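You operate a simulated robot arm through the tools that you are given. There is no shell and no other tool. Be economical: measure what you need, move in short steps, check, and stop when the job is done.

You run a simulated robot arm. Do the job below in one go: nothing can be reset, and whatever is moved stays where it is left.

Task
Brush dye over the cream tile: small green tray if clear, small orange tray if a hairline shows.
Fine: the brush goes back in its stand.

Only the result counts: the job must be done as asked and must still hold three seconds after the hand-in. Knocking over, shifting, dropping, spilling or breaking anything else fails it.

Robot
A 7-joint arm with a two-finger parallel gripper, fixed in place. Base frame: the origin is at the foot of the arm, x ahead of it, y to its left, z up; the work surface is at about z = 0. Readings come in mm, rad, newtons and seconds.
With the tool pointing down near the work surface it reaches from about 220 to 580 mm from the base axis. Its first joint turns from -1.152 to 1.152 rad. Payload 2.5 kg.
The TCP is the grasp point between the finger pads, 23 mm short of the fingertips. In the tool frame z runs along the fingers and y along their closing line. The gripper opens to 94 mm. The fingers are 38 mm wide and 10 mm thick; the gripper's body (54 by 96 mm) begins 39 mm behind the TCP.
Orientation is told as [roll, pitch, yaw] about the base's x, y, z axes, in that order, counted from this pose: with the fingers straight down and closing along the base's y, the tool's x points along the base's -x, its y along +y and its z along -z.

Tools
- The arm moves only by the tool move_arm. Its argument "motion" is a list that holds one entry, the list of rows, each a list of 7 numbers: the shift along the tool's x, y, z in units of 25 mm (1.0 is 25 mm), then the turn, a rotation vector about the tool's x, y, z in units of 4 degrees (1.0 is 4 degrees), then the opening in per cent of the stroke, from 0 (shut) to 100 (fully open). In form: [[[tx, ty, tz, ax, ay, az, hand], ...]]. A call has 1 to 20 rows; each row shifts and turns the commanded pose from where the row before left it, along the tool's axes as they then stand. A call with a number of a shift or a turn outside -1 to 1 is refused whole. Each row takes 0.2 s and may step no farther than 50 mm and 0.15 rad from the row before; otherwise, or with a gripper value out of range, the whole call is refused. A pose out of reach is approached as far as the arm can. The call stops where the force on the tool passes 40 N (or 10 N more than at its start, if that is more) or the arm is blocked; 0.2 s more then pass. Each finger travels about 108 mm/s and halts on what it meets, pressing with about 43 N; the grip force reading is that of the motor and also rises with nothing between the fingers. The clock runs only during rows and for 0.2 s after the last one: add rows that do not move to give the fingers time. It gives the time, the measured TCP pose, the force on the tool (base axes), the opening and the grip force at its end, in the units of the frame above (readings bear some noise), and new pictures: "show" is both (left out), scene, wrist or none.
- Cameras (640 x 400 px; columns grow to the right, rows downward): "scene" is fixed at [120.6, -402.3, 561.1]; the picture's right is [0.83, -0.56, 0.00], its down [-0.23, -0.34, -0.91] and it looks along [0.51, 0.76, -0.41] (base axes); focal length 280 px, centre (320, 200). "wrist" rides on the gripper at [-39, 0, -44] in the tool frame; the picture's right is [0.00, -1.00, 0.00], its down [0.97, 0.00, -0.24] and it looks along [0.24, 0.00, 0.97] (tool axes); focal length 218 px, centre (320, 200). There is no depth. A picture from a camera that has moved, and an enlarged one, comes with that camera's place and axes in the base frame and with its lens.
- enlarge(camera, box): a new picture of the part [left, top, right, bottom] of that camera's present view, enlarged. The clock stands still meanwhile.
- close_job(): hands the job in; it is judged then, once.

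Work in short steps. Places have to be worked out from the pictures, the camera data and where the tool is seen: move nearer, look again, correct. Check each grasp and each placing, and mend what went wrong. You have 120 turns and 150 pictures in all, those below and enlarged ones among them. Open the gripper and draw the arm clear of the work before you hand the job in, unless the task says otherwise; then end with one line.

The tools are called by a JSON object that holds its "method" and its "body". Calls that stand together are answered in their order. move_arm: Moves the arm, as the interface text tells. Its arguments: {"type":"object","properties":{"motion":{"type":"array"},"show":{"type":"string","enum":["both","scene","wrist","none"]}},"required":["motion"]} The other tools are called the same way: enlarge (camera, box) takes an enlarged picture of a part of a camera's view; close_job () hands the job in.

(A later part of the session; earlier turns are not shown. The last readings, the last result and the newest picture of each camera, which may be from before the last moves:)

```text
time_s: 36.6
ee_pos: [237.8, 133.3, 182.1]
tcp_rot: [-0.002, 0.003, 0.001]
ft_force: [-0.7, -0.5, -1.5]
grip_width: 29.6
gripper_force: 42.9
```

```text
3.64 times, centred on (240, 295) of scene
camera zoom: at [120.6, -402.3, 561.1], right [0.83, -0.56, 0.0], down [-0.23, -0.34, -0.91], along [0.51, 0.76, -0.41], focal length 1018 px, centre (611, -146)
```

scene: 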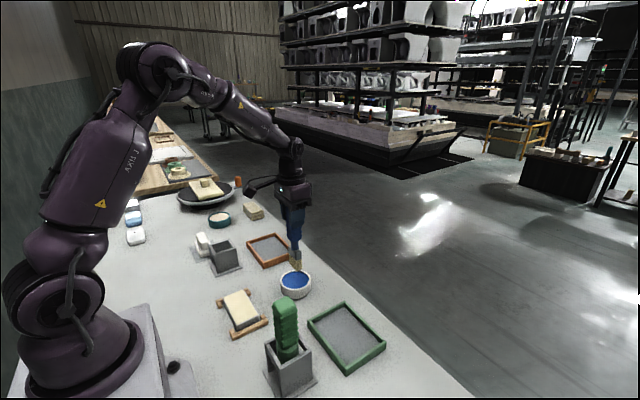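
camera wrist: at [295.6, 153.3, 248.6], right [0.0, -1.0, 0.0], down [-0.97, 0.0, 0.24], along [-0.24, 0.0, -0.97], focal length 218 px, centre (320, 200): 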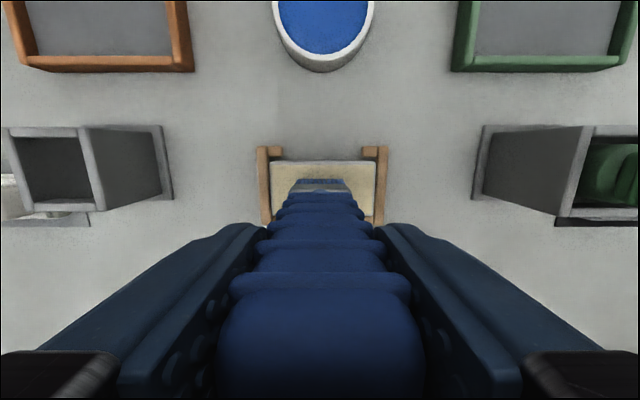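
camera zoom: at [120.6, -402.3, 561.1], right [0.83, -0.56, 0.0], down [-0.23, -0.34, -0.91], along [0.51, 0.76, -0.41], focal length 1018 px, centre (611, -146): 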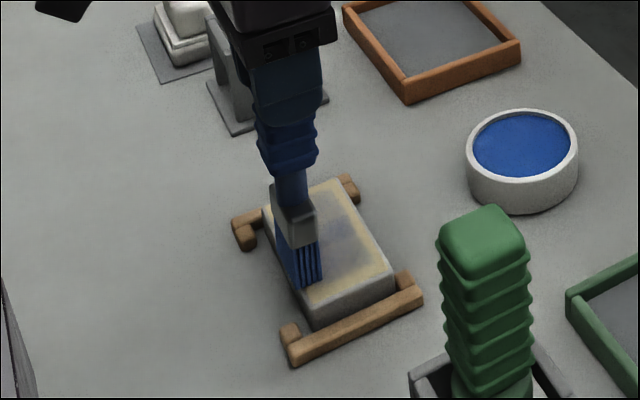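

Lift the brush and shift aside to inspect the tile.

{"method": "move_arm", "body": {"motion": [[[0, 0, -1, 0, 0, 0, 15], [0, 0, -1, 0, 0, 0, 15], [-1, 0, -1, 0, 0, 0, 15], [-1, 0, 0, 0, 0, 0, 15], [-1, 0, 0, 0, 0, 0, 15], [-1, 0, 0, 0, 0, 0, 15], [-1, 0, 0, 0, 0, 0, 15], [0, 0, 0, 0, 0, 0, 15]]], "show": "wrist"}}

{"method": "enlarge", "body": {"camera": "scene", "box": [205, 270, 285, 350]}}

```text
time_s: 38.4
ee_pos: [358.7, 133.6, 256.2]
tcp_rot: [-0.004, 0.001, -0.002]
ft_force: [0.6, -0.2, -0.9]
grip_width: 29.7
gripper_force: 42.9
camera wrist: at [399.6, 134.2, 298.8], right [0.0, -1.0, 0.0], down [-0.97, 0.0, 0.24], along [-0.24, 0.0, -0.97], focal length 218 px, centre (320, 200)
```

wrist: 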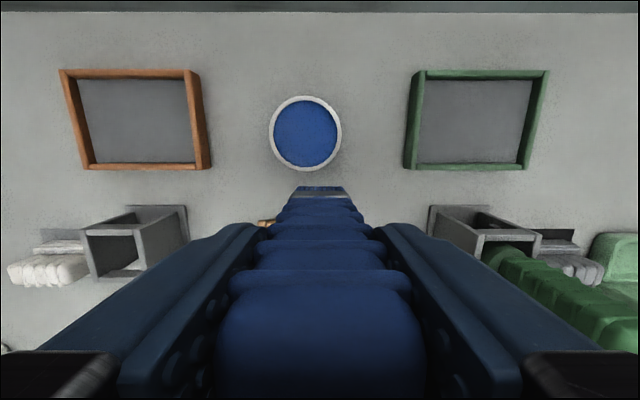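

```text
5.00 times, centred on (245, 310) of scene
camera zoom: at [120.6, -402.3, 561.1], right [0.83, -0.56, 0.0], down [-0.23, -0.34, -0.91], along [0.51, 0.76, -0.41], focal length 1399 px, centre (695, -350)
```

zoom: 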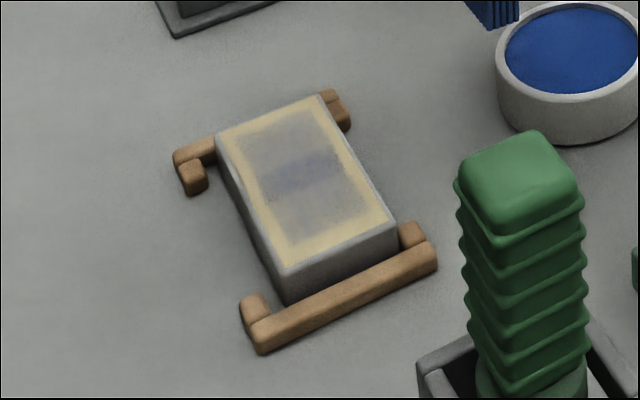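

The dye film is developing, stronger where passes overlapped; no line visible yet. I re-dip and do another full pass.

{"method": "move_arm", "body": {"motion": [[[-0.7, 0.22, 0, 0, 0, 0, 15], [-0.7, 0.22, 0, 0, 0, 0, 15], [-0.65, 0.22, 0, 0, 0, 0, 15], [0, 0, 1, 0, 0, 0, 15], [0, 0, 1, 0, 0, 0, 15], [0, 0, 0.7, 0, 0, 0, 15], [0, 0, 0.12, 0, 0, 0, 15], [0, 0, 0, 0, 0, 0, 15], [0, 0, -1, 0, 0, 0, 15], [0, 0, -1, 0, 0, 0, 15], [0, 0, -0.6, 0, 0, 0, 15], [0, 0, 0, 0, 0, 0, 15]]], "show": "none"}}

```text
time_s: 41.0
ee_pos: [412.4, 151.4, 250.7]
tcp_rot: [-0.002, 0.002, 0.001]
ft_force: [-0.7, -0.8, -1.3]
grip_width: 29.7
gripper_force: 42.8
```

Over to the tile at (272,185), down to light contact.

{"method": "move_arm", "body": {"motion": [[[0.94, 0.22, 0, 0, 0, 0, 15], [0.94, 0.22, 0, 0, 0, 0, 15], [0.94, 0.22, 0, 0, 0, 0, 15], [0.94, 0.22, 0, 0, 0, 0, 15], [0.94, 0.22, 0, 0, 0, 0, 15], [0.94, 0.24, 0, 0, 0, 0, 15], [0, 0, 1, 0, 0, 0, 15], [0, 0, 1, 0, 0, 0, 15], [0, 0, 0.6, 0, 0, 0, 15], [0, 0, 0.12, 0, 0, 0, 15], [0, 0, 0, 0, 0, 0, 15]]], "show": "none"}}

```text
time_s: 43.4
ee_pos: [271.5, 185.4, 183.3]
tcp_rot: [-0.002, 0.0, 0.0]
ft_force: [0.0, -0.5, -0.6]
grip_width: 29.9
gripper_force: 43.2
```

Lower ~1 mm and do a serpentine over the full face.

{"method": "move_arm", "body": {"motion": [[[0, 0, 0.045, 0, 0, 0, 15], [0.55, 0, 0, 0, 0, 0, 15], [0.55, 0, 0, 0, 0, 0, 15], [0.5, 0, 0, 0, 0, 0, 15], [0, -0.7, 0, 0, 0, 0, 15], [-0.55, 0, 0, 0, 0, 0, 15], [-0.55, 0, 0, 0, 0, 0, 15], [-0.6, 0, 0, 0, 0, 0, 15], [0, -0.7, 0, 0, 0, 0, 15], [0.55, 0, 0, 0, 0, 0, 15], [0.55, 0, 0, 0, 0, 0, 15], [0.6, 0, 0, 0, 0, 0, 15], [0, -0.7, 0, 0, 0, 0, 15], [-0.55, 0, 0, 0, 0, 0, 15], [-0.55, 0, 0, 0, 0, 0, 15], [-0.6, 0, 0, 0, 0, 0, 15], [0, -0.6, 0, 0, 0, 0, 15], [0.55, 0, 0, 0, 0, 0, 15], [0.55, 0, 0, 0, 0, 0, 15], [0.6, 0, 0, 0, 0, 0, 15]]], "show": "none"}}

{"method": "enlarge", "body": {"camera": "scene", "box": [190, 240, 290, 350]}}

```text
time_s: 47.6
ee_pos: [230.6, 117.1, 181.4]
tcp_rot: [-0.001, 0.001, 0.0]
ft_force: [-0.5, 0.0, -1.6]
grip_width: 29.8
gripper_force: 42.8
```

```text
3.64 times, centred on (240, 295) of scene
camera zoom: at [120.6, -402.3, 561.1], right [0.83, -0.56, 0.0], down [-0.23, -0.34, -0.91], along [0.51, 0.76, -0.41], focal length 1018 px, centre (611, -146)
```

zoom: 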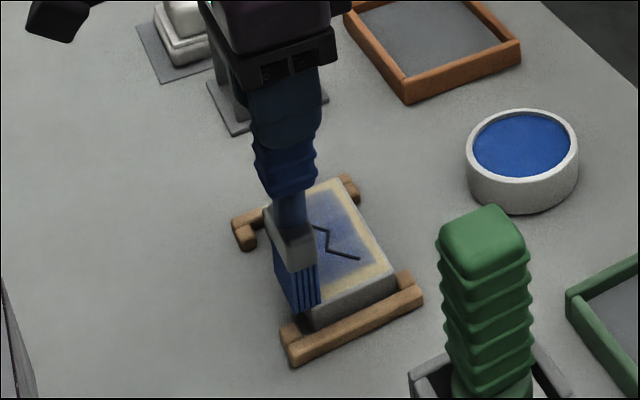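

A dark zigzag hairline has appeared. I lift the brush and look at the whole face.

{"method": "move_arm", "body": {"motion": [[[0, 0, -1, 0, 0, 0, 15], [0, 0, -1, 0, 0, 0, 15], [0, 0.3, -1, 0, 0, 0, 15], [-0.3, 1, -1, 0, 0, 0, 15], [-0.3, 1, 0, 0, 0, 0, 15], [-0.3, 1, 0, 0, 0, 0, 15], [-0.3, 1, 0, 0, 0, 0, 15], [-0.3, 1, 0, 0, 0, 0, 15], [0, 0, 0, 0, 0, 0, 15]]]}}

{"method": "enlarge", "body": {"camera": "scene", "box": [205, 270, 285, 350]}}

```text
time_s: 49.6
ee_pos: [267.2, 249.4, 282.4]
tcp_rot: [-0.005, 0.001, 0.001]
ft_force: [-0.6, -0.1, -2.4]
grip_width: 29.6
gripper_force: 42.7
camera wrist: at [307.6, 250.3, 326.0], right [0.0, -1.0, 0.0], down [-0.97, 0.0, 0.24], along [-0.24, 0.0, -0.97], focal length 218 px, centre (320, 200)
```

scene: 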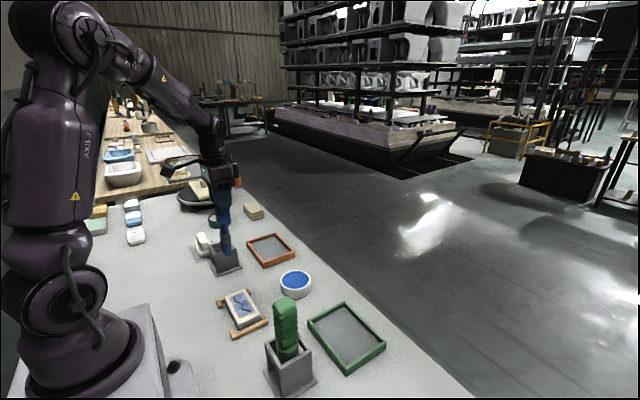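
wrist: 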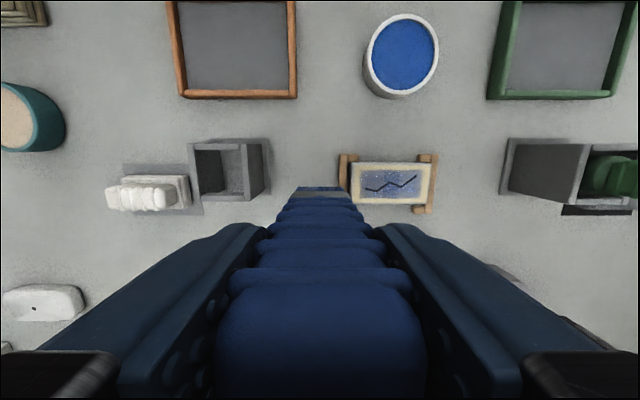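

```text
5.00 times, centred on (245, 310) of scene
camera zoom: at [120.6, -402.3, 561.1], right [0.83, -0.56, 0.0], down [-0.23, -0.34, -0.91], along [0.51, 0.76, -0.41], focal length 1399 px, centre (695, -350)
```

zoom: 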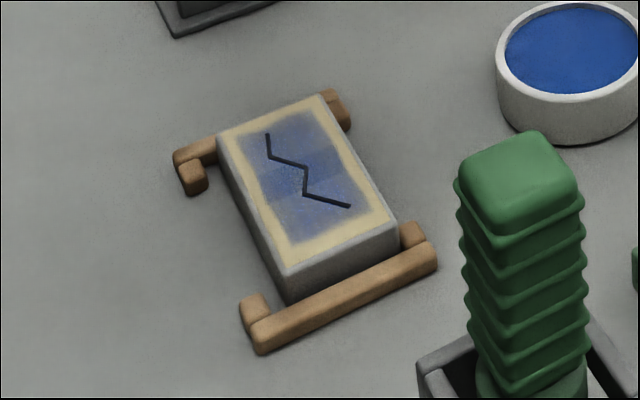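

Clear hairline: orange tray. First the brush back: move over its stand (274,361) and check alignment.

{"method": "move_arm", "body": {"motion": [[[-0.07, 0.9, 0, 0, 0, 0, 15], [-0.07, 0.9, 0, 0, 0, 0, 15], [-0.07, 0.9, 0, 0, 0, 0, 15], [-0.07, 0.9, 0, 0, 0, 0, 15], [0, 0.88, 0, 0, 0, 0, 15], [0, 0, 0.9, 0, 0, 0, 15], [0, 0, 0, 0, 0, 0, 15]]], "show": "none"}}

{"method": "enlarge", "body": {"camera": "scene", "box": [180, 180, 260, 280]}}

{"method": "enlarge", "body": {"camera": "wrist", "box": [220, 120, 420, 245]}}

```text
time_s: 51.2
ee_pos: [274.8, 360.8, 257.5]
tcp_rot: [-0.001, 0.001, 0.0]
ft_force: [0.1, 0.0, -0.4]
grip_width: 29.9
gripper_force: 43.2
```

```text
4.00 times, centred on (220, 230) of scene
camera zoom: at [120.6, -402.3, 561.1], right [0.83, -0.56, 0.0], down [-0.23, -0.34, -0.91], along [0.51, 0.76, -0.41], focal length 1119 px, centre (720, 80)
```

zoom: 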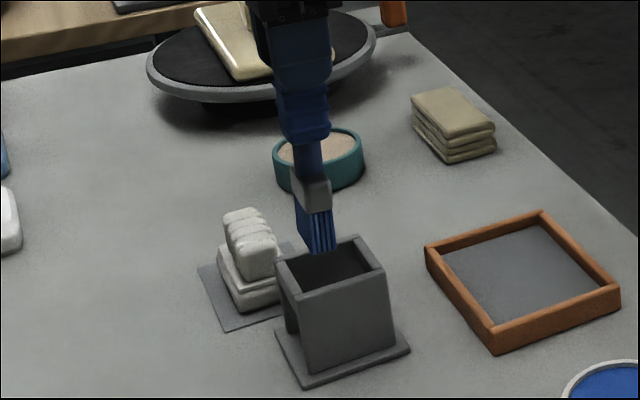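

```text
3.20 times, centred on (320, 182) of wrist
camera zoom: at [315.6, 361.0, 301.0], right [0.0, -1.0, 0.0], down [-0.97, 0.0, 0.24], along [-0.24, 0.0, -0.97], focal length 698 px, centre (320, 256)
```

zoom: 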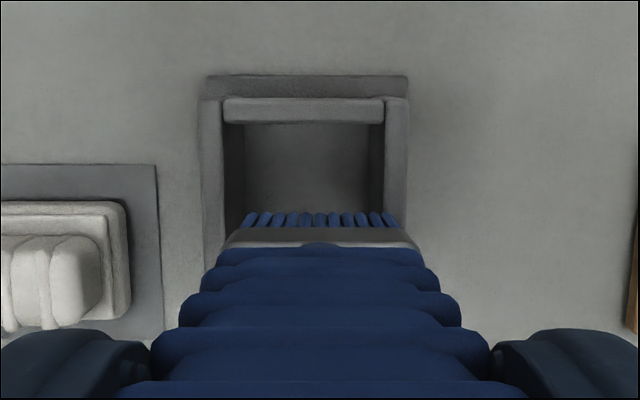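

The strokes tilted the brush in the grip: tip has swung ~8 mm toward -x, and the stand centre looks ~4 mm toward +y. I compensate with a ~3° pitch and a y shift, then recheck.

{"method": "move_arm", "body": {"motion": [[[0, 0.15, 0, 0, -0.38, 0, 15], [0, 0, 0, 0, -0.38, 0, 15], [0, 0, 0, 0, 0, 0, 15], [0, 0, 0, 0, 0, 0, 15]]], "show": "none"}}

{"method": "enlarge", "body": {"camera": "scene", "box": [180, 180, 260, 280]}}

{"method": "enlarge", "body": {"camera": "wrist", "box": [220, 120, 420, 245]}}

```text
time_s: 52.2
ee_pos: [275.7, 364.8, 258.7]
tcp_rot: [-0.001, -0.051, 0.001]
ft_force: [0.2, 0.7, -1.7]
grip_width: 29.8
gripper_force: 43.1
```

```text
4.00 times, centred on (220, 230) of scene
camera zoom: at [120.6, -402.3, 561.1], right [0.83, -0.56, 0.0], down [-0.23, -0.34, -0.91], along [0.51, 0.76, -0.41], focal length 1119 px, centre (720, 80)
```

zoom: 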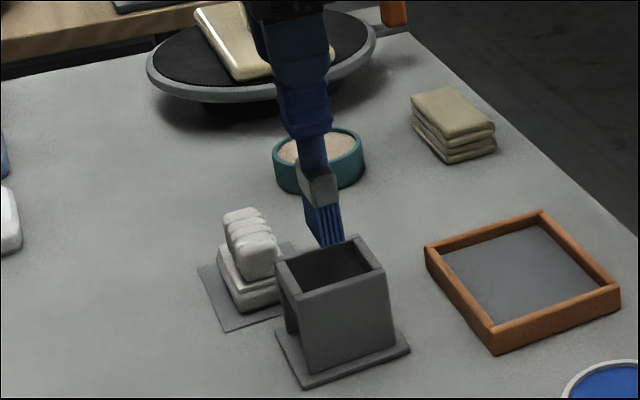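

```text
3.20 times, centred on (320, 182) of wrist
camera zoom: at [313.0, 365.5, 304.3], right [0.0, -1.0, 0.0], down [-0.98, 0.0, 0.19], along [-0.19, 0.0, -0.98], focal length 698 px, centre (320, 256)
```

zoom: 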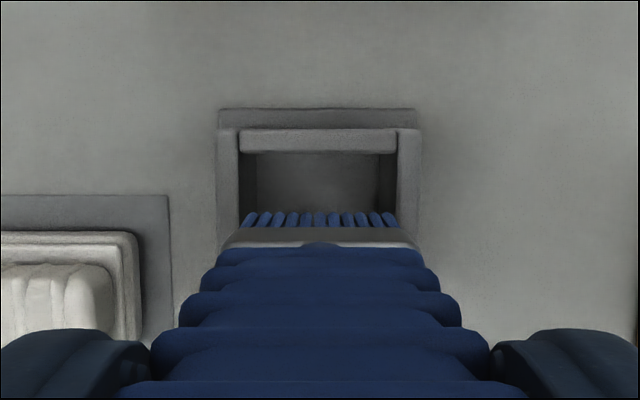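

Brush is vertical again and centred in the stand. Lower straight down most of the way.

{"method": "move_arm", "body": {"motion": [[[0.07, 0, 0.6, 0, 0, 0, 15], [0.03, 0, 0.6, 0, 0, 0, 15], [0.03, 0, 0.6, 0, 0, 0, 15], [0.03, 0, 0.6, 0, 0, 0, 15], [0.03, 0, 0.6, 0, 0, 0, 15], [0.025, 0, 0.5, 0, 0, 0, 15], [0, 0, 0, 0, 0, 0, 15]]], "show": "wrist"}}

{"method": "enlarge", "body": {"camera": "scene", "box": [180, 180, 260, 280]}}

```text
time_s: 53.8
ee_pos: [275.1, 363.0, 172.3]
tcp_rot: [-0.002, -0.05, -0.001]
ft_force: [-0.3, 0.7, -0.8]
grip_width: 29.6
gripper_force: 42.8
camera wrist: at [313.0, 363.7, 217.4], right [0.0, -1.0, 0.0], down [-0.98, 0.0, 0.19], along [-0.19, 0.0, -0.98], focal length 218 px, centre (320, 200)
```

wrist: 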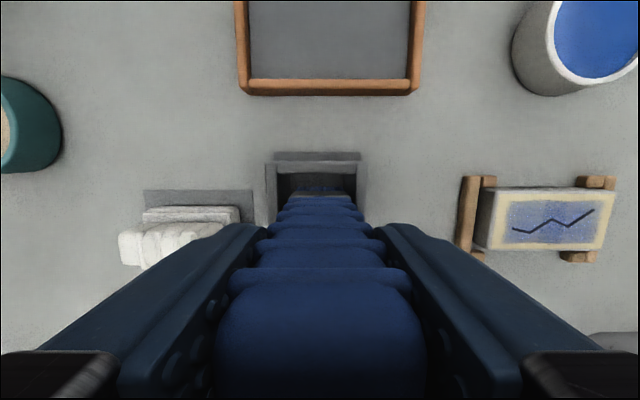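

```text
4.00 times, centred on (220, 230) of scene
camera zoom: at [120.6, -402.3, 561.1], right [0.83, -0.56, 0.0], down [-0.23, -0.34, -0.91], along [0.51, 0.76, -0.41], focal length 1119 px, centre (720, 80)
```

zoom: 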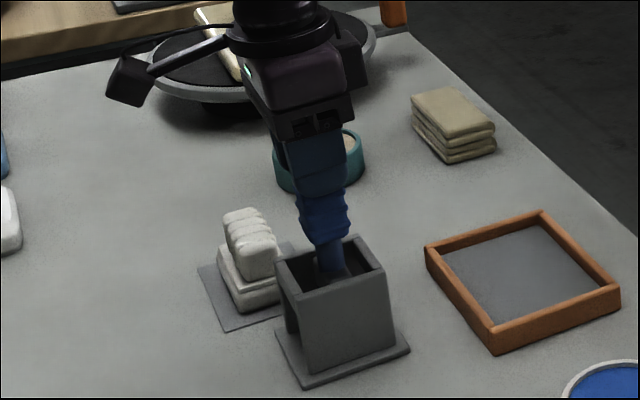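

Inside cleanly. Lower the last ~9 mm gently.

{"method": "move_arm", "body": {"motion": [[[0.005, 0, 0.12, 0, 0, 0, 15], [0.005, 0, 0.1, 0, 0, 0, 15], [0, 0, 0.06, 0, 0, 0, 15], [0, 0, 0.04, 0, 0, 0, 15], [0, 0, 0, 0, 0, 0, 15]]], "show": "none"}}

```text
time_s: 55.0
ee_pos: [275.1, 363.4, 163.5]
tcp_rot: [0.0, -0.052, 0.002]
ft_force: [0.0, 0.2, -1.1]
grip_width: 29.8
gripper_force: 42.9
```

No clear contact yet; lower another millimetre or two.

{"method": "move_arm", "body": {"motion": [[[0, 0, 0.04, 0, 0, 0, 15], [0, 0, 0.03, 0, 0, 0, 15], [0, 0, 0, 0, 0, 0, 15], [0, 0, 0, 0, 0, 0, 15]]], "show": "none"}}

```text
time_s: 56.0
ee_pos: [274.5, 364.7, 161.3]
tcp_rot: [-0.002, -0.052, 0.002]
ft_force: [0.4, -0.7, -1.1]
grip_width: 29.7
gripper_force: 43.4
```

Should be within ~1 mm of rest. Release and rise along the tool axis.

{"method": "move_arm", "body": {"motion": [[[0, 0, 0, 0, 0, 0, 38], [0, 0, 0, 0, 0, 0, 50], [0, 0, 0, 0, 0, 0, 80], [0, 0, 0, 0, 0, 0, 80], [-0.05, 0, -1, 0, 0, 0, 80], [-0.05, 0, -1, 0, 0, 0, 80], [-0.05, 0, -1, 0, 0, 0, 80], [0, 0, -1, 0, 0, 0, 80], [0, 0, -1, 0, 0.38, 0, 80], [0, 0, -1, 0, 0.38, 0, 80], [0, 0, 0, 0, 0, 0, 80]]]}}

{"method": "enlarge", "body": {"camera": "scene", "box": [180, 200, 260, 280]}}

```text
time_s: 58.4
ee_pos: [270.2, 366.0, 314.3]
tcp_rot: [-0.002, 0.003, 0.001]
ft_force: [1.3, 0.0, 0.7]
grip_width: 75.4
gripper_force: 0.0
camera wrist: at [310.8, 366.0, 356.5], right [0.0, -1.0, 0.0], down [-0.97, 0.0, 0.24], along [-0.24, 0.0, -0.97], focal length 218 px, centre (320, 200)
```

scene: 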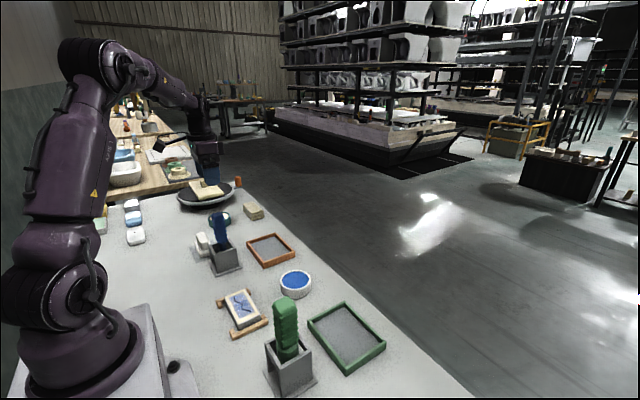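
wrist: 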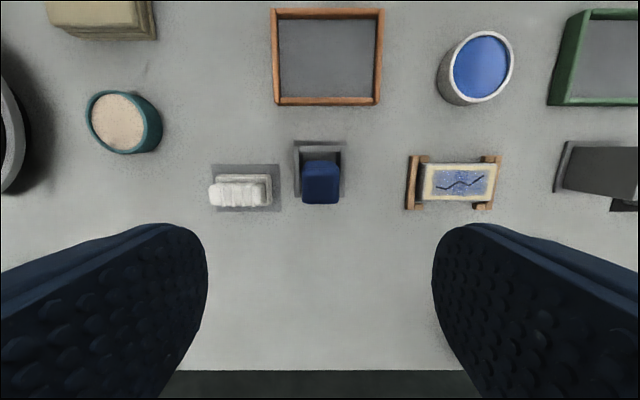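

```text
5.00 times, centred on (220, 240) of scene
camera zoom: at [120.6, -402.3, 561.1], right [0.83, -0.56, 0.0], down [-0.23, -0.34, -0.91], along [0.51, 0.76, -0.41], focal length 1399 px, centre (820, 0)
```

zoom: 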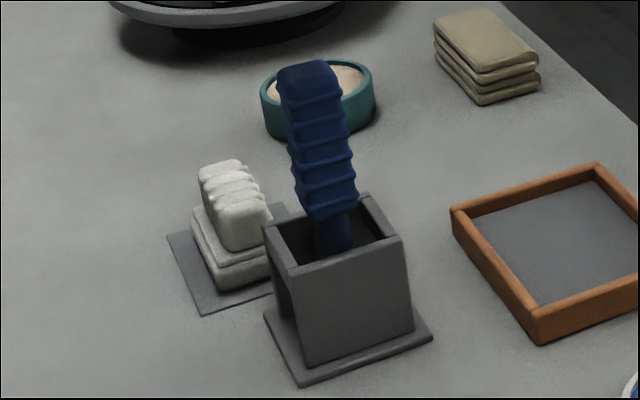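

Brush is standing in its stand properly. Now the tile, centre ≈(257,155.5), to be gripped across x (57 mm), so I go above it and yaw the gripper 90°.

{"method": "move_arm", "body": {"motion": [[[0.06, -0.94, 0, 0, 0, 0, 95], [0.06, -0.94, 0, 0, 0, 0, 95], [0.06, -0.94, 0, 0, 0, 0, 95], [0.06, -0.94, 0, 0, 0, 0, 95], [0.06, -0.94, 0, 0, 0, 0, 95], [0.06, -0.94, 0, 0, 0, 0, 95], [0.06, -0.94, 0, 0, 0, 0, 95], [0.06, -0.94, 0, 0, 0, 0, 95], [0.06, -0.9, 0, 0, 0, 0, 95], [0, 0, 0, 0, 0, 1, 95], [0, 0, 0, 0, 0, 1, 95], [0, 0, 0, 0, 0, 1, 95], [0, 0, 0, 0, 0, 1, 95], [0, 0, 0, 0, 0, 1, 95], [0, 0, 0, 0, 0, 1, 95], [0, 0, 0, 0, 0, 1, 95], [0, 0, 0, 0, 0, 1, 95], [0, 0, 0, 0, 0, 1, 95], [0, 0, 0, 0, 0, 1, 95]]], "show": "none"}}

{"method": "move_arm", "body": {"motion": [[[0, 0, 0, 0, 0, 1, 95], [0, 0, 0, 0, 0, 1, 95], [0, 0, 0, 0, 0, 1, 95], [0, 0, 0, 0, 0, 1, 95], [0, 0, 0, 0, 0, 1, 95], [0, 0, 0, 0, 0, 1, 95], [0, 0, 0, 0, 0, 1, 95], [0, 0, 0, 0, 0, 1, 95], [0, 0, 0, 0, 0, 1, 95], [0, 0, 0, 0, 0, 1, 95], [0, 0, 0, 0, 0, 1, 95], [0, 0, 0, 0, 0, 1, 95], [0, 0, 0, 0, 0, 0.5, 95], [0, 0, 0, 0, 0, 0, 95], [0, 0, 0, 0, 0, 0, 95]]]}}

```text
time_s: 62.4
ee_pos: [258.5, 154.4, 313.8]
tcp_rot: [-0.003, 0.0, -0.698]
ft_force: [-0.5, -0.4, 0.3]
grip_width: 89.1
gripper_force: 0.1
```

```text
time_s: 65.6
ee_pos: [257.8, 154.6, 313.5]
tcp_rot: [-0.002, -0.002, -1.571]
ft_force: [0.1, 0.1, 0.9]
grip_width: 89.4
gripper_force: 0.1
camera wrist: at [259.3, 116.7, 356.3], right [-1.0, 0.0, 0.0], down [0.0, 0.97, 0.24], along [0.0, 0.24, -0.97], focal length 218 px, centre (320, 200)
```

scene: 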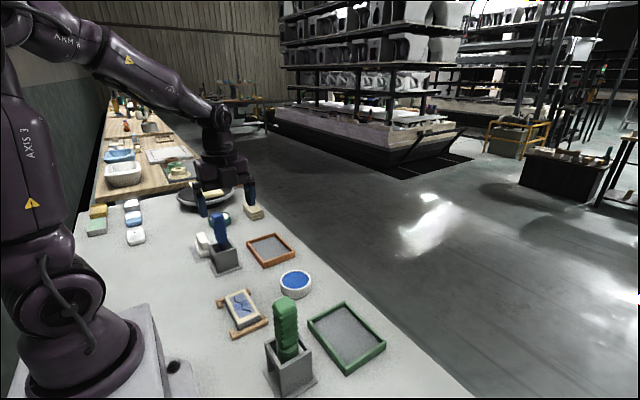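
wrist: 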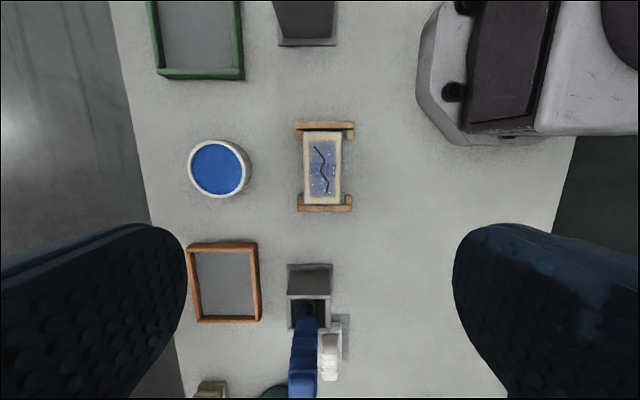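

Tile centre ≈(256,150.5), 57 mm across. Tool x is now +y, tool y is +x. Descend to z≈65 and recheck.

{"method": "move_arm", "body": {"motion": [[[-0.14, -0.07, 1, 0, 0, 0, 95], [0, 0, 1, 0, 0, 0, 95], [0, 0, 1, 0, 0, 0, 95], [0, 0, 1, 0, 0, 0, 95], [0, 0, 1, 0, 0, 0, 95], [0, 0, 1, 0, 0, 0, 95], [0, 0, 1, 0, 0, 0, 95], [0, 0, 1, 0, 0, 0, 95], [0, 0, 1, 0, 0, 0, 95], [0, 0, 0.9, 0, 0, 0, 95], [0, 0, 0, 0, 0, 0, 95]]]}}

{"method": "enlarge", "body": {"camera": "scene", "box": [190, 240, 300, 350]}}

```text
time_s: 68.0
ee_pos: [257.5, 148.7, 66.5]
tcp_rot: [-0.002, -0.002, -1.569]
ft_force: [-1.0, -0.6, -0.1]
grip_width: 89.4
gripper_force: 0.1
camera wrist: at [258.0, 111.0, 109.9], right [-1.0, 0.0, 0.0], down [0.0, 0.97, 0.24], along [0.0, 0.24, -0.97], focal length 218 px, centre (320, 200)
```

scene: 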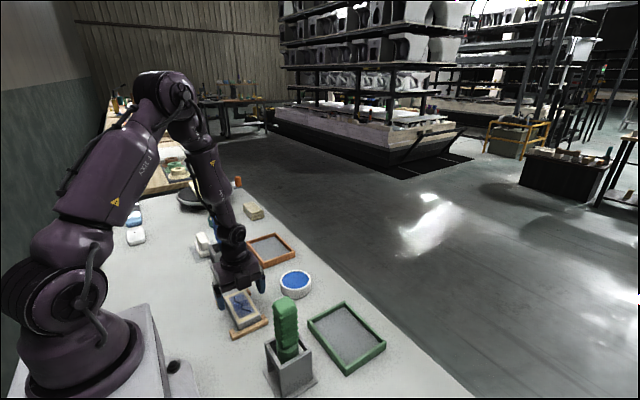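
wrist: 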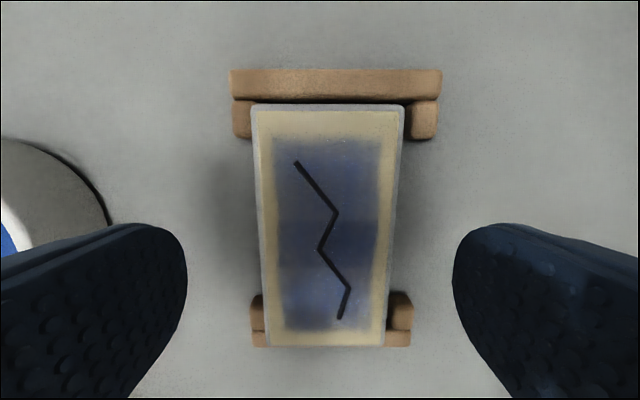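

```text
3.64 times, centred on (245, 295) of scene
camera zoom: at [120.6, -402.3, 561.1], right [0.83, -0.56, 0.0], down [-0.23, -0.34, -0.91], along [0.51, 0.76, -0.41], focal length 1018 px, centre (593, -146)
```

zoom: 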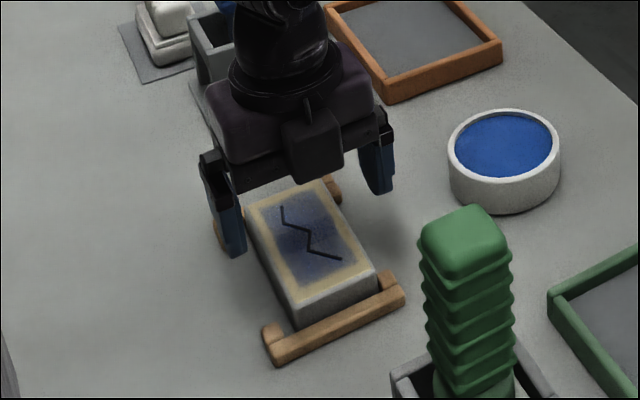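

Aligned (tile centre ≈(256,149)). Descend to z≈30 and close.

{"method": "move_arm", "body": {"motion": [[[0, -0.06, 0.6, 0, 0, 0, 95], [0, 0, 0.6, 0, 0, 0, 95], [0, 0, 0.26, 0, 0, 0, 95], [0, 0, 0, 0, 0, 0, 80], [0, 0, 0, 0, 0, 0, 70], [0, 0, 0, 0, 0, 0, 60], [0, 0, 0, 0, 0, 0, 50], [0, 0, 0, 0, 0, 0, 45], [0, 0, 0, 0, 0, 0, 45]]]}}

```text
time_s: 70.0
ee_pos: [253.7, 149.7, 29.1]
tcp_rot: [-0.005, -0.005, -1.569]
ft_force: [-8.6, 0.3, -0.2]
grip_width: 57.7
gripper_force: 43.3
camera wrist: at [255.6, 111.6, 73.4], right [-1.0, 0.0, 0.0], down [0.0, 0.97, 0.24], along [0.0, 0.24, -0.97], focal length 218 px, centre (320, 200)
```

scene: 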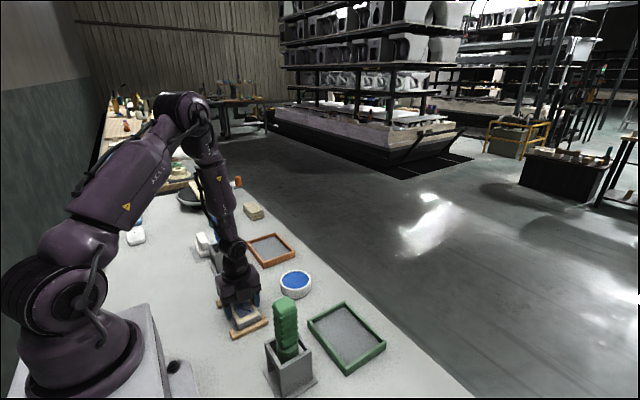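
wrist: 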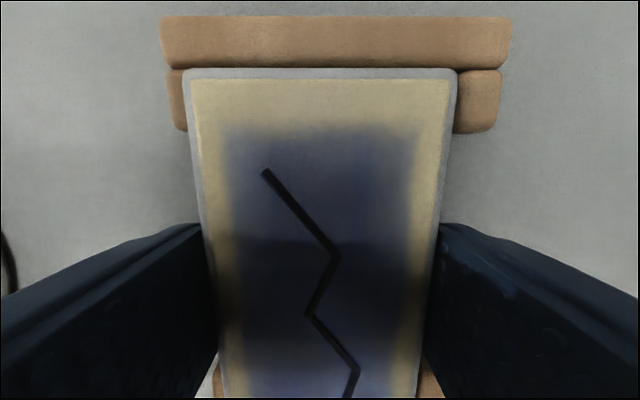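

Gripped at 57.7 mm; a ~9 N side load means it leans on the +x pegs, so I relieve 1.5 mm and lift straight.

{"method": "move_arm", "body": {"motion": [[[0, -0.06, 0, 0, 0, 0, 45], [0, 0, -0.2, 0, 0, 0, 45], [0, 0, -0.4, 0, 0, 0, 45], [0, 0, -0.8, 0, 0, 0, 45], [0, 0, -1, 0, 0, 0, 45], [0, 0, -1, 0, 0, 0, 45], [0, 0, -1, 0, 0, 0, 45], [0, 0, 0, 0, 0, 0, 45]]]}}

{"method": "enlarge", "body": {"camera": "scene", "box": [190, 220, 310, 350]}}

```text
time_s: 71.8
ee_pos: [252.6, 151.7, 138.7]
tcp_rot: [-0.002, -0.001, -1.57]
ft_force: [0.8, 0.0, -3.2]
grip_width: 57.9
gripper_force: 42.6
camera wrist: at [253.7, 113.3, 182.3], right [-1.0, 0.0, 0.0], down [0.0, 0.97, 0.24], along [0.0, 0.24, -0.97], focal length 218 px, centre (320, 200)
```

scene: 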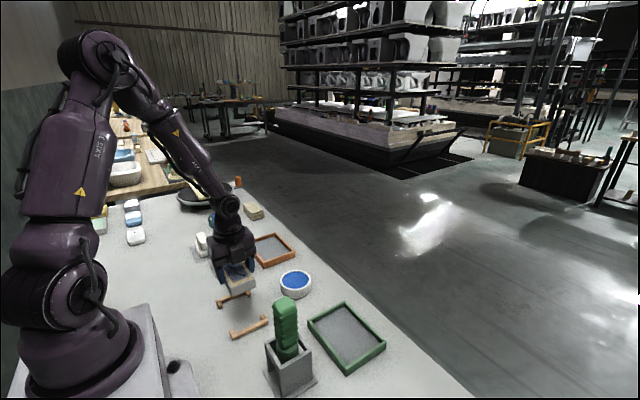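
wrist: 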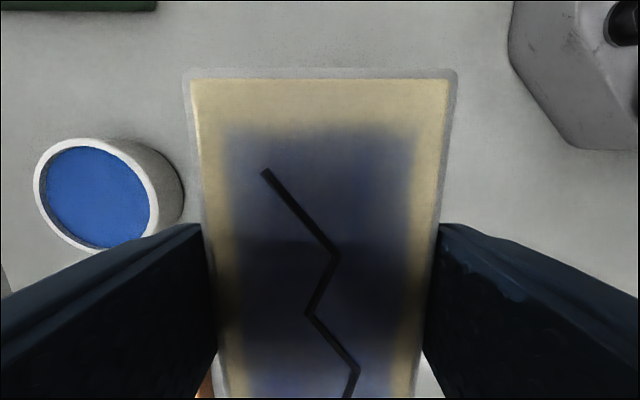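

```text
3.08 times, centred on (250, 285) of scene
camera zoom: at [120.6, -402.3, 561.1], right [0.83, -0.56, 0.0], down [-0.23, -0.34, -0.91], along [0.51, 0.76, -0.41], focal length 861 px, centre (535, -62)
```

zoom: 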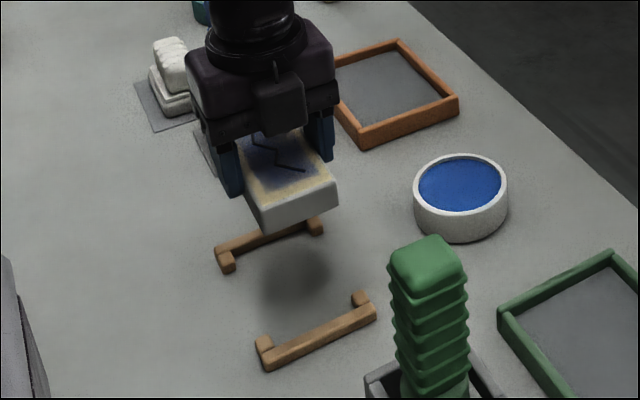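

Tile is held cleanly and the rack stayed. Carry it: up, +x to 431, then +y to 355, above the orange tray.

{"method": "move_arm", "body": {"motion": [[[0, 0, -1, 0, 0, 0, 45], [0, 0.89, -0.4, 0, 0, 0, 45], [0, 0.89, 0, 0, 0, 0, 45], [0, 0.89, 0, 0, 0, 0, 45], [0, 0.89, 0, 0, 0, 0, 45], [0, 0.89, 0, 0, 0, 0, 45], [0, 0.89, 0, 0, 0, 0, 45], [0, 0.89, 0, 0, 0, 0, 45], [0, 0.89, 0, 0, 0, 0, 45], [0.9, 0, 0, 0, 0, 0, 45], [0.9, 0, 0, 0, 0, 0, 45], [0.9, 0, 0, 0, 0, 0, 45], [0.9, 0, 0, 0, 0, 0, 45], [0.9, 0, 0, 0, 0, 0, 45], [0.9, 0, 0, 0, 0, 0, 45], [0.9, 0, 0, 0, 0, 0, 45], [0.9, 0, 0, 0, 0, 0, 45], [0.9, 0, 0, 0, 0, 0, 45], [0, 0, 0, 0, 0, 0, 45]]]}}

{"method": "enlarge", "body": {"camera": "scene", "box": [210, 170, 330, 290]}}

```text
time_s: 75.8
ee_pos: [431.1, 352.8, 173.4]
tcp_rot: [-0.001, -0.004, -1.568]
ft_force: [-0.3, -0.1, -3.4]
grip_width: 57.9
gripper_force: 43.4
camera wrist: at [432.3, 314.6, 217.1], right [-1.0, 0.0, 0.0], down [0.0, 0.97, 0.24], along [0.0, 0.24, -0.97], focal length 218 px, centre (320, 200)
```

scene: 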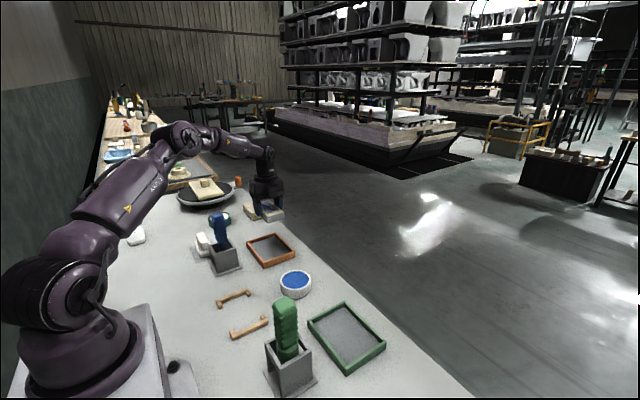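
wrist: 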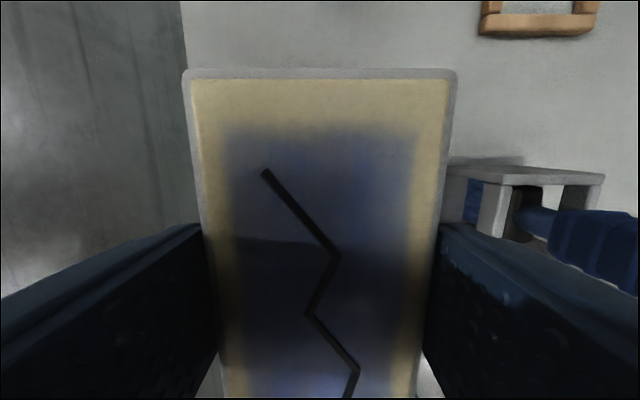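

```text
3.33 times, centred on (270, 230) of scene
camera zoom: at [120.6, -402.3, 561.1], right [0.83, -0.56, 0.0], down [-0.23, -0.34, -0.91], along [0.51, 0.76, -0.41], focal length 933 px, centre (487, 100)
```

zoom: 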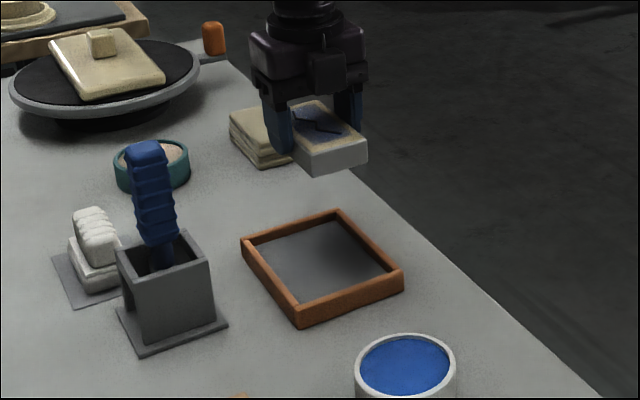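

Wrist views agree on tray centre ≈(430,355). Descend to z≈55 and check against the walls.

{"method": "move_arm", "body": {"motion": [[[0.09, -0.04, 1, 0, 0, 0, 45], [0, 0, 1, 0, 0, 0, 45], [0, 0, 1, 0, 0, 0, 45], [0, 0, 1, 0, 0, 0, 45], [0, 0, 0.7, 0, 0, 0, 45], [0, 0, 0, 0, 0, 0, 45]]]}}

{"method": "enlarge", "body": {"camera": "scene", "box": [220, 190, 320, 290]}}

```text
time_s: 77.2
ee_pos: [428.3, 353.6, 54.0]
tcp_rot: [-0.002, -0.002, -1.571]
ft_force: [0.4, -0.4, -3.2]
grip_width: 57.9
gripper_force: 43.2
camera wrist: at [430.2, 315.7, 98.0], right [-1.0, 0.0, 0.0], down [0.0, 0.97, 0.24], along [0.0, 0.24, -0.97], focal length 218 px, centre (320, 200)
```

scene: 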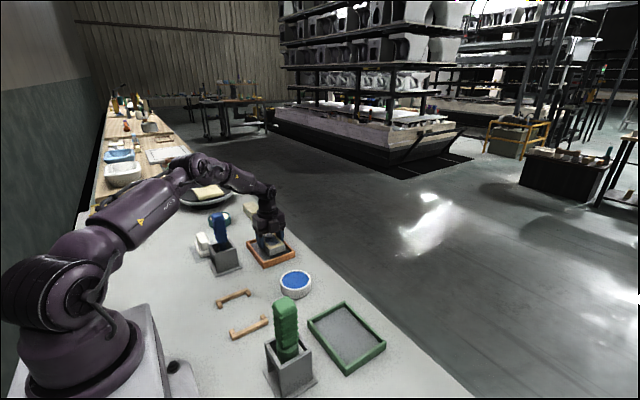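
wrist: 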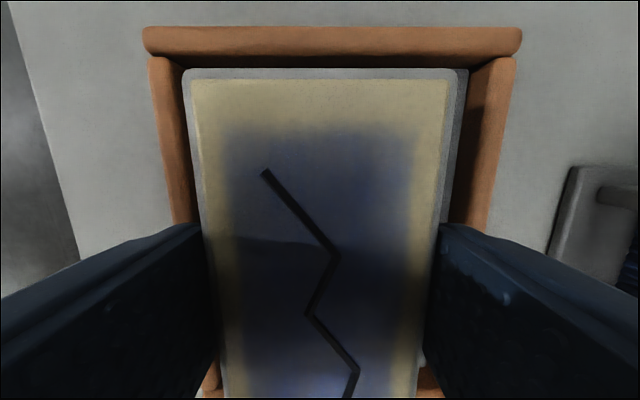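

```text
4.00 times, centred on (270, 240) of scene
camera zoom: at [120.6, -402.3, 561.1], right [0.83, -0.56, 0.0], down [-0.23, -0.34, -0.91], along [0.51, 0.76, -0.41], focal length 1119 px, centre (520, 40)
```

zoom: 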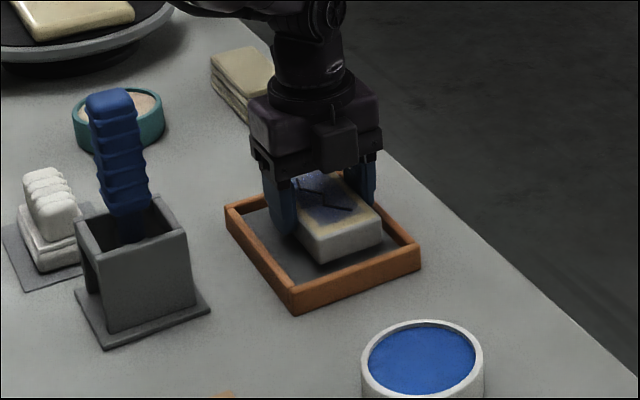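

Tile sits within the tray outline; shift ~3 mm toward -x, 2 mm +y, and lower gently to the floor.

{"method": "move_arm", "body": {"motion": [[[0.08, -0.12, 0.3, 0, 0, 0, 45], [0, 0, 0.3, 0, 0, 0, 45], [0, 0, 0.14, 0, 0, 0, 45], [0, 0, 0.06, 0, 0, 0, 45], [0, 0, 0.04, 0, 0, 0, 45], [0, 0, 0, 0, 0, 0, 45]]], "show": "none"}}

```text
time_s: 78.6
ee_pos: [428.5, 359.0, 39.1]
tcp_rot: [0.007, 0.005, -1.57]
ft_force: [2.1, 0.8, 33.6]
grip_width: 57.7
gripper_force: 43.4
```

Contact at z≈39. I ease off 1.5 mm and check that it's on the floor, not on a rim.

{"method": "move_arm", "body": {"motion": [[[0, 0, -0.06, 0, 0, 0, 45], [0, 0, 0, 0, 0, 0, 45]]], "show": "wrist"}}

{"method": "enlarge", "body": {"camera": "scene", "box": [230, 210, 310, 280]}}

```text
time_s: 79.2
ee_pos: [427.0, 360.1, 39.0]
tcp_rot: [0.004, 0.004, -1.572]
ft_force: [6.9, 4.8, 20.2]
grip_width: 58.1
gripper_force: 43.0
camera wrist: at [428.9, 320.7, 82.1], right [-1.0, 0.0, 0.0], down [0.0, 0.97, 0.24], along [0.0, 0.24, -0.97], focal length 218 px, centre (320, 200)
```

wrist: 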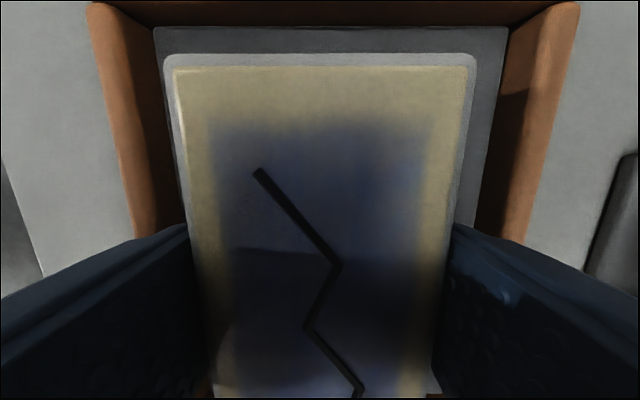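

```text
5.71 times, centred on (270, 245) of scene
camera zoom: at [120.5, -402.4, 561.1], right [0.83, -0.56, 0.0], down [-0.23, -0.34, -0.91], along [0.51, 0.76, -0.41], focal length 1599 px, centre (606, -57)
```

zoom: 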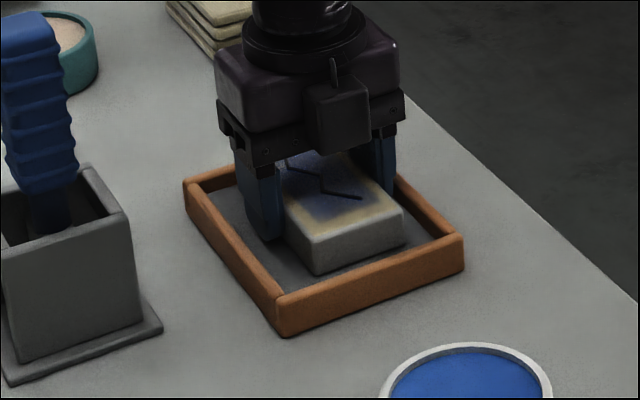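

Need to be sure what it rests on; zoom in tightly on the tile's base.

{"method": "enlarge", "body": {"camera": "scene", "box": [252, 225, 312, 265]}}

{"method": "enlarge", "body": {"camera": "wrist", "box": [80, 0, 340, 160]}}

```text
10.00 times, centred on (282, 245) of scene
camera zoom: at [120.5, -402.4, 561.1], right [0.83, -0.56, 0.0], down [-0.23, -0.34, -0.91], along [0.51, 0.76, -0.41], focal length 2798 px, centre (700, -250)
```

zoom: 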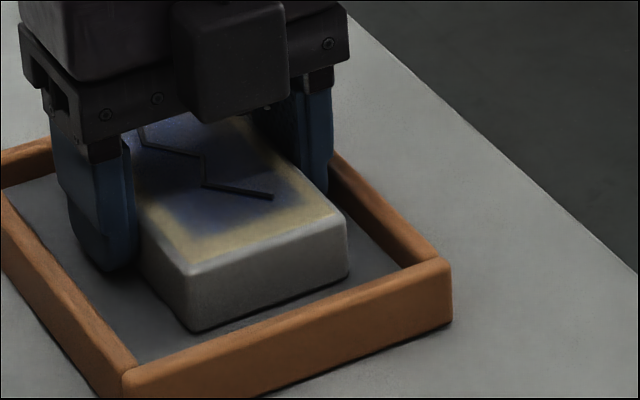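

```text
2.46 times, centred on (210, 80) of wrist
camera zoom: at [428.9, 320.7, 82.1], right [-1.0, 0.0, 0.0], down [0.0, 0.97, 0.24], along [0.0, 0.24, -0.97], focal length 537 px, centre (591, 495)
```

zoom: 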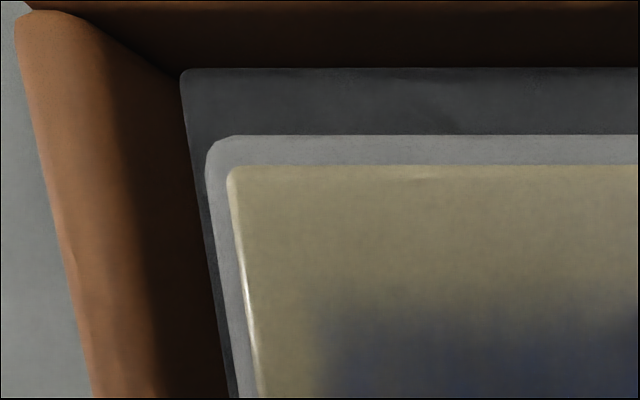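

The tile's base meets the tray floor with a contact shadow. Relieve the load, then open slightly.

{"method": "move_arm", "body": {"motion": [[[0, 0, -0.08, 0, 0, 0, 45], [0, 0, 0, 0, 0, 0, 45], [0, 0, 0, 0, 0, 0, 64], [0, 0, 0, 0, 0, 0, 68], [0, 0, 0, 0, 0, 0, 72], [0, 0, 0, 0, 0, 0, 72], [0, 0, 0, 0, 0, 0, 72]]]}}

{"method": "enlarge", "body": {"camera": "scene", "box": [252, 225, 312, 265]}}

```text
time_s: 80.8
ee_pos: [426.8, 356.9, 37.1]
tcp_rot: [-0.001, -0.002, -1.568]
ft_force: [-0.6, 1.6, 2.2]
grip_width: 67.3
gripper_force: 0.0
camera wrist: at [427.6, 318.9, 80.5], right [-1.0, 0.0, 0.0], down [0.0, 0.97, 0.24], along [0.0, 0.24, -0.97], focal length 218 px, centre (320, 200)
```

scene: 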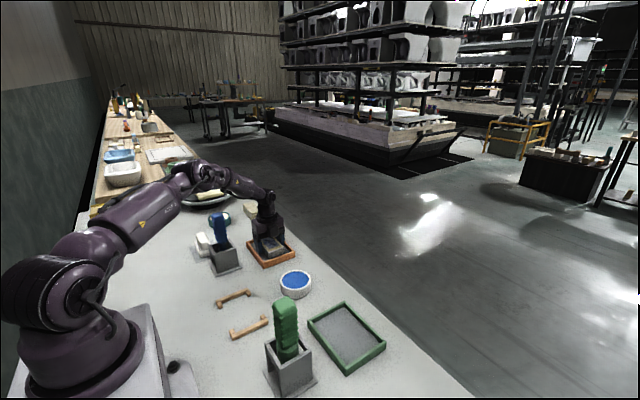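
wrist: 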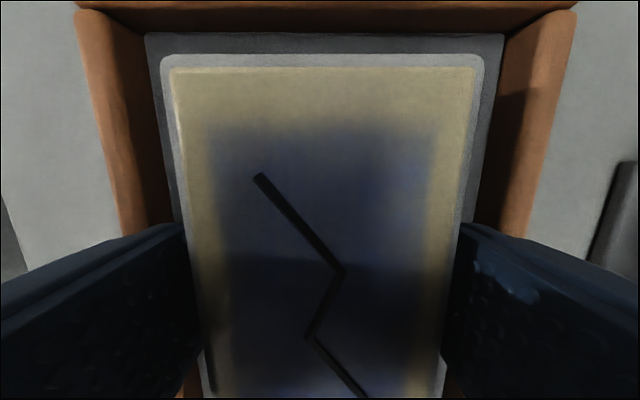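

```text
10.00 times, centred on (282, 245) of scene
camera zoom: at [120.6, -402.3, 561.1], right [0.83, -0.56, 0.0], down [-0.23, -0.34, -0.91], along [0.51, 0.76, -0.41], focal length 2798 px, centre (700, -250)
```

zoom: 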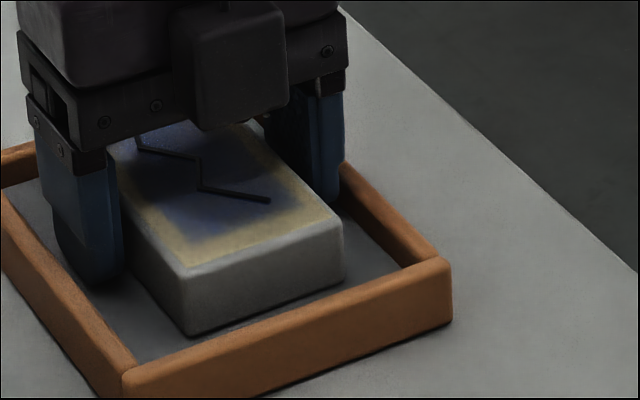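

Released, and the tile lies flat. Rise straight up 150 mm and inspect everything.

{"method": "move_arm", "body": {"motion": [[[0, 0, -0.5, 0, 0, 0, 72], [0, 0, -1, 0, 0, 0, 72], [0, 0, -1, 0, 0, 0, 72], [0, 0, -1, 0, 0, 0, 90], [0, 0, -1, 0, 0, 0, 100], [0, 0, -1, 0, 0, 0, 100], [0, 0, -1, 0, 0, 0, 100], [0, 0, -1, 0, 0, 0, 100], [0, 0, -1, 0, 0, 0, 100], [-1, 0, 0, 0, 0, 0, 100], [-1, 0, 0, 0, 0, 0, 100], [-1, 0, 0, 0, 0, 0, 100], [-1, 0, 0, 0, 0, 0, 100], [0, 0, 0, 0, 0, 0, 100], [0, 0, 0, 0, 0, 0, 100]]]}}

{"method": "enlarge", "body": {"camera": "scene", "box": [180, 190, 320, 350]}}

```text
time_s: 84.0
ee_pos: [426.8, 255.3, 251.1]
tcp_rot: [-0.003, 0.0, -1.571]
ft_force: [0.4, 0.4, -1.4]
grip_width: 93.8
gripper_force: 0.0
camera wrist: at [428.8, 218.5, 294.0], right [-1.0, 0.0, 0.0], down [0.0, 0.97, 0.24], along [0.0, 0.24, -0.97], focal length 218 px, centre (320, 200)
```

scene: 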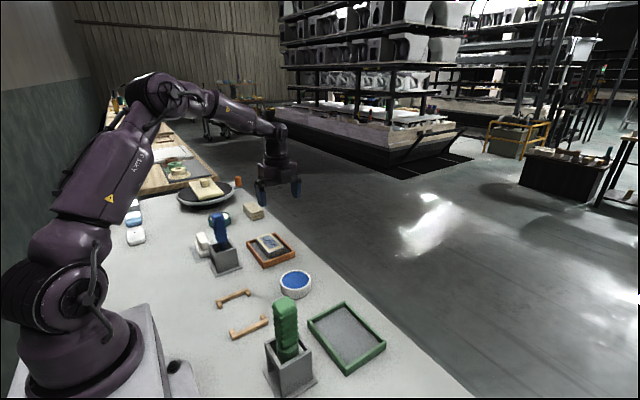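
wrist: 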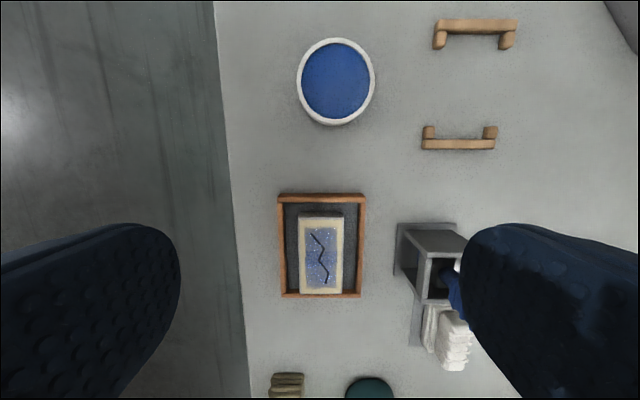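

```text
2.50 times, centred on (250, 270) of scene
camera zoom: at [120.6, -402.3, 561.1], right [0.83, -0.56, 0.0], down [-0.23, -0.34, -0.91], along [0.51, 0.76, -0.41], focal length 700 px, centre (495, 25)
```

zoom: 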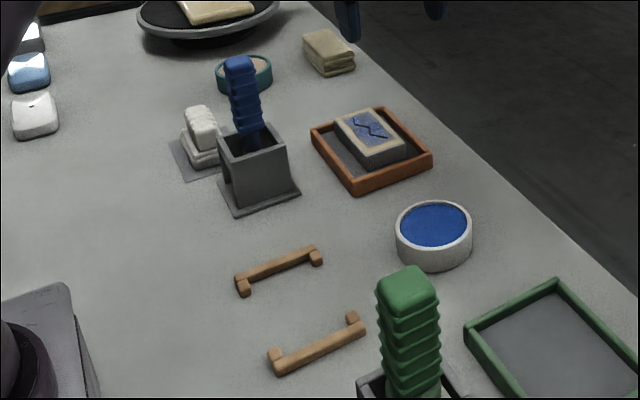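

The tile looks close to the +y wall; check that it isn't propped on the rim.

{"method": "enlarge", "body": {"camera": "wrist", "box": [260, 180, 390, 310]}}

{"method": "enlarge", "body": {"camera": "scene", "box": [240, 225, 300, 275]}}

```text
3.08 times, centred on (325, 245) of wrist
camera zoom: at [428.8, 218.5, 294.0], right [-1.0, 0.0, 0.0], down [0.0, 0.97, 0.24], along [0.0, 0.24, -0.97], focal length 672 px, centre (305, 62)
```

zoom: 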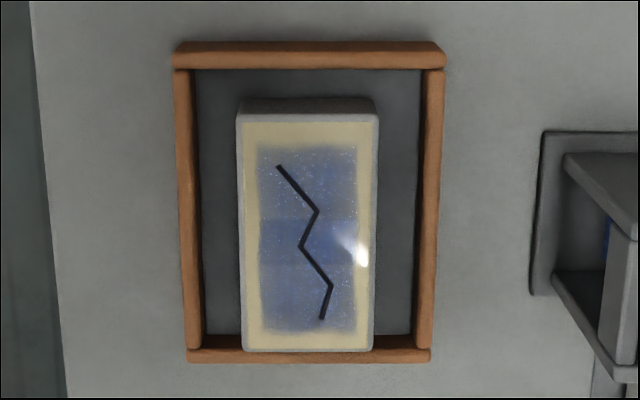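

```text
8.00 times, centred on (270, 250) of scene
camera zoom: at [120.6, -402.3, 561.1], right [0.83, -0.56, 0.0], down [-0.23, -0.34, -0.91], along [0.51, 0.76, -0.41], focal length 2239 px, centre (720, -200)
```

zoom: 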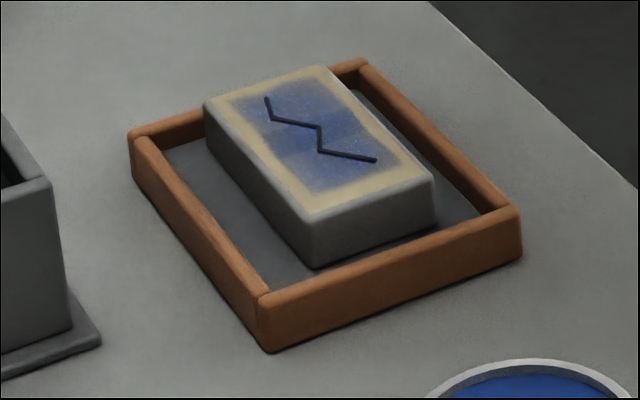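

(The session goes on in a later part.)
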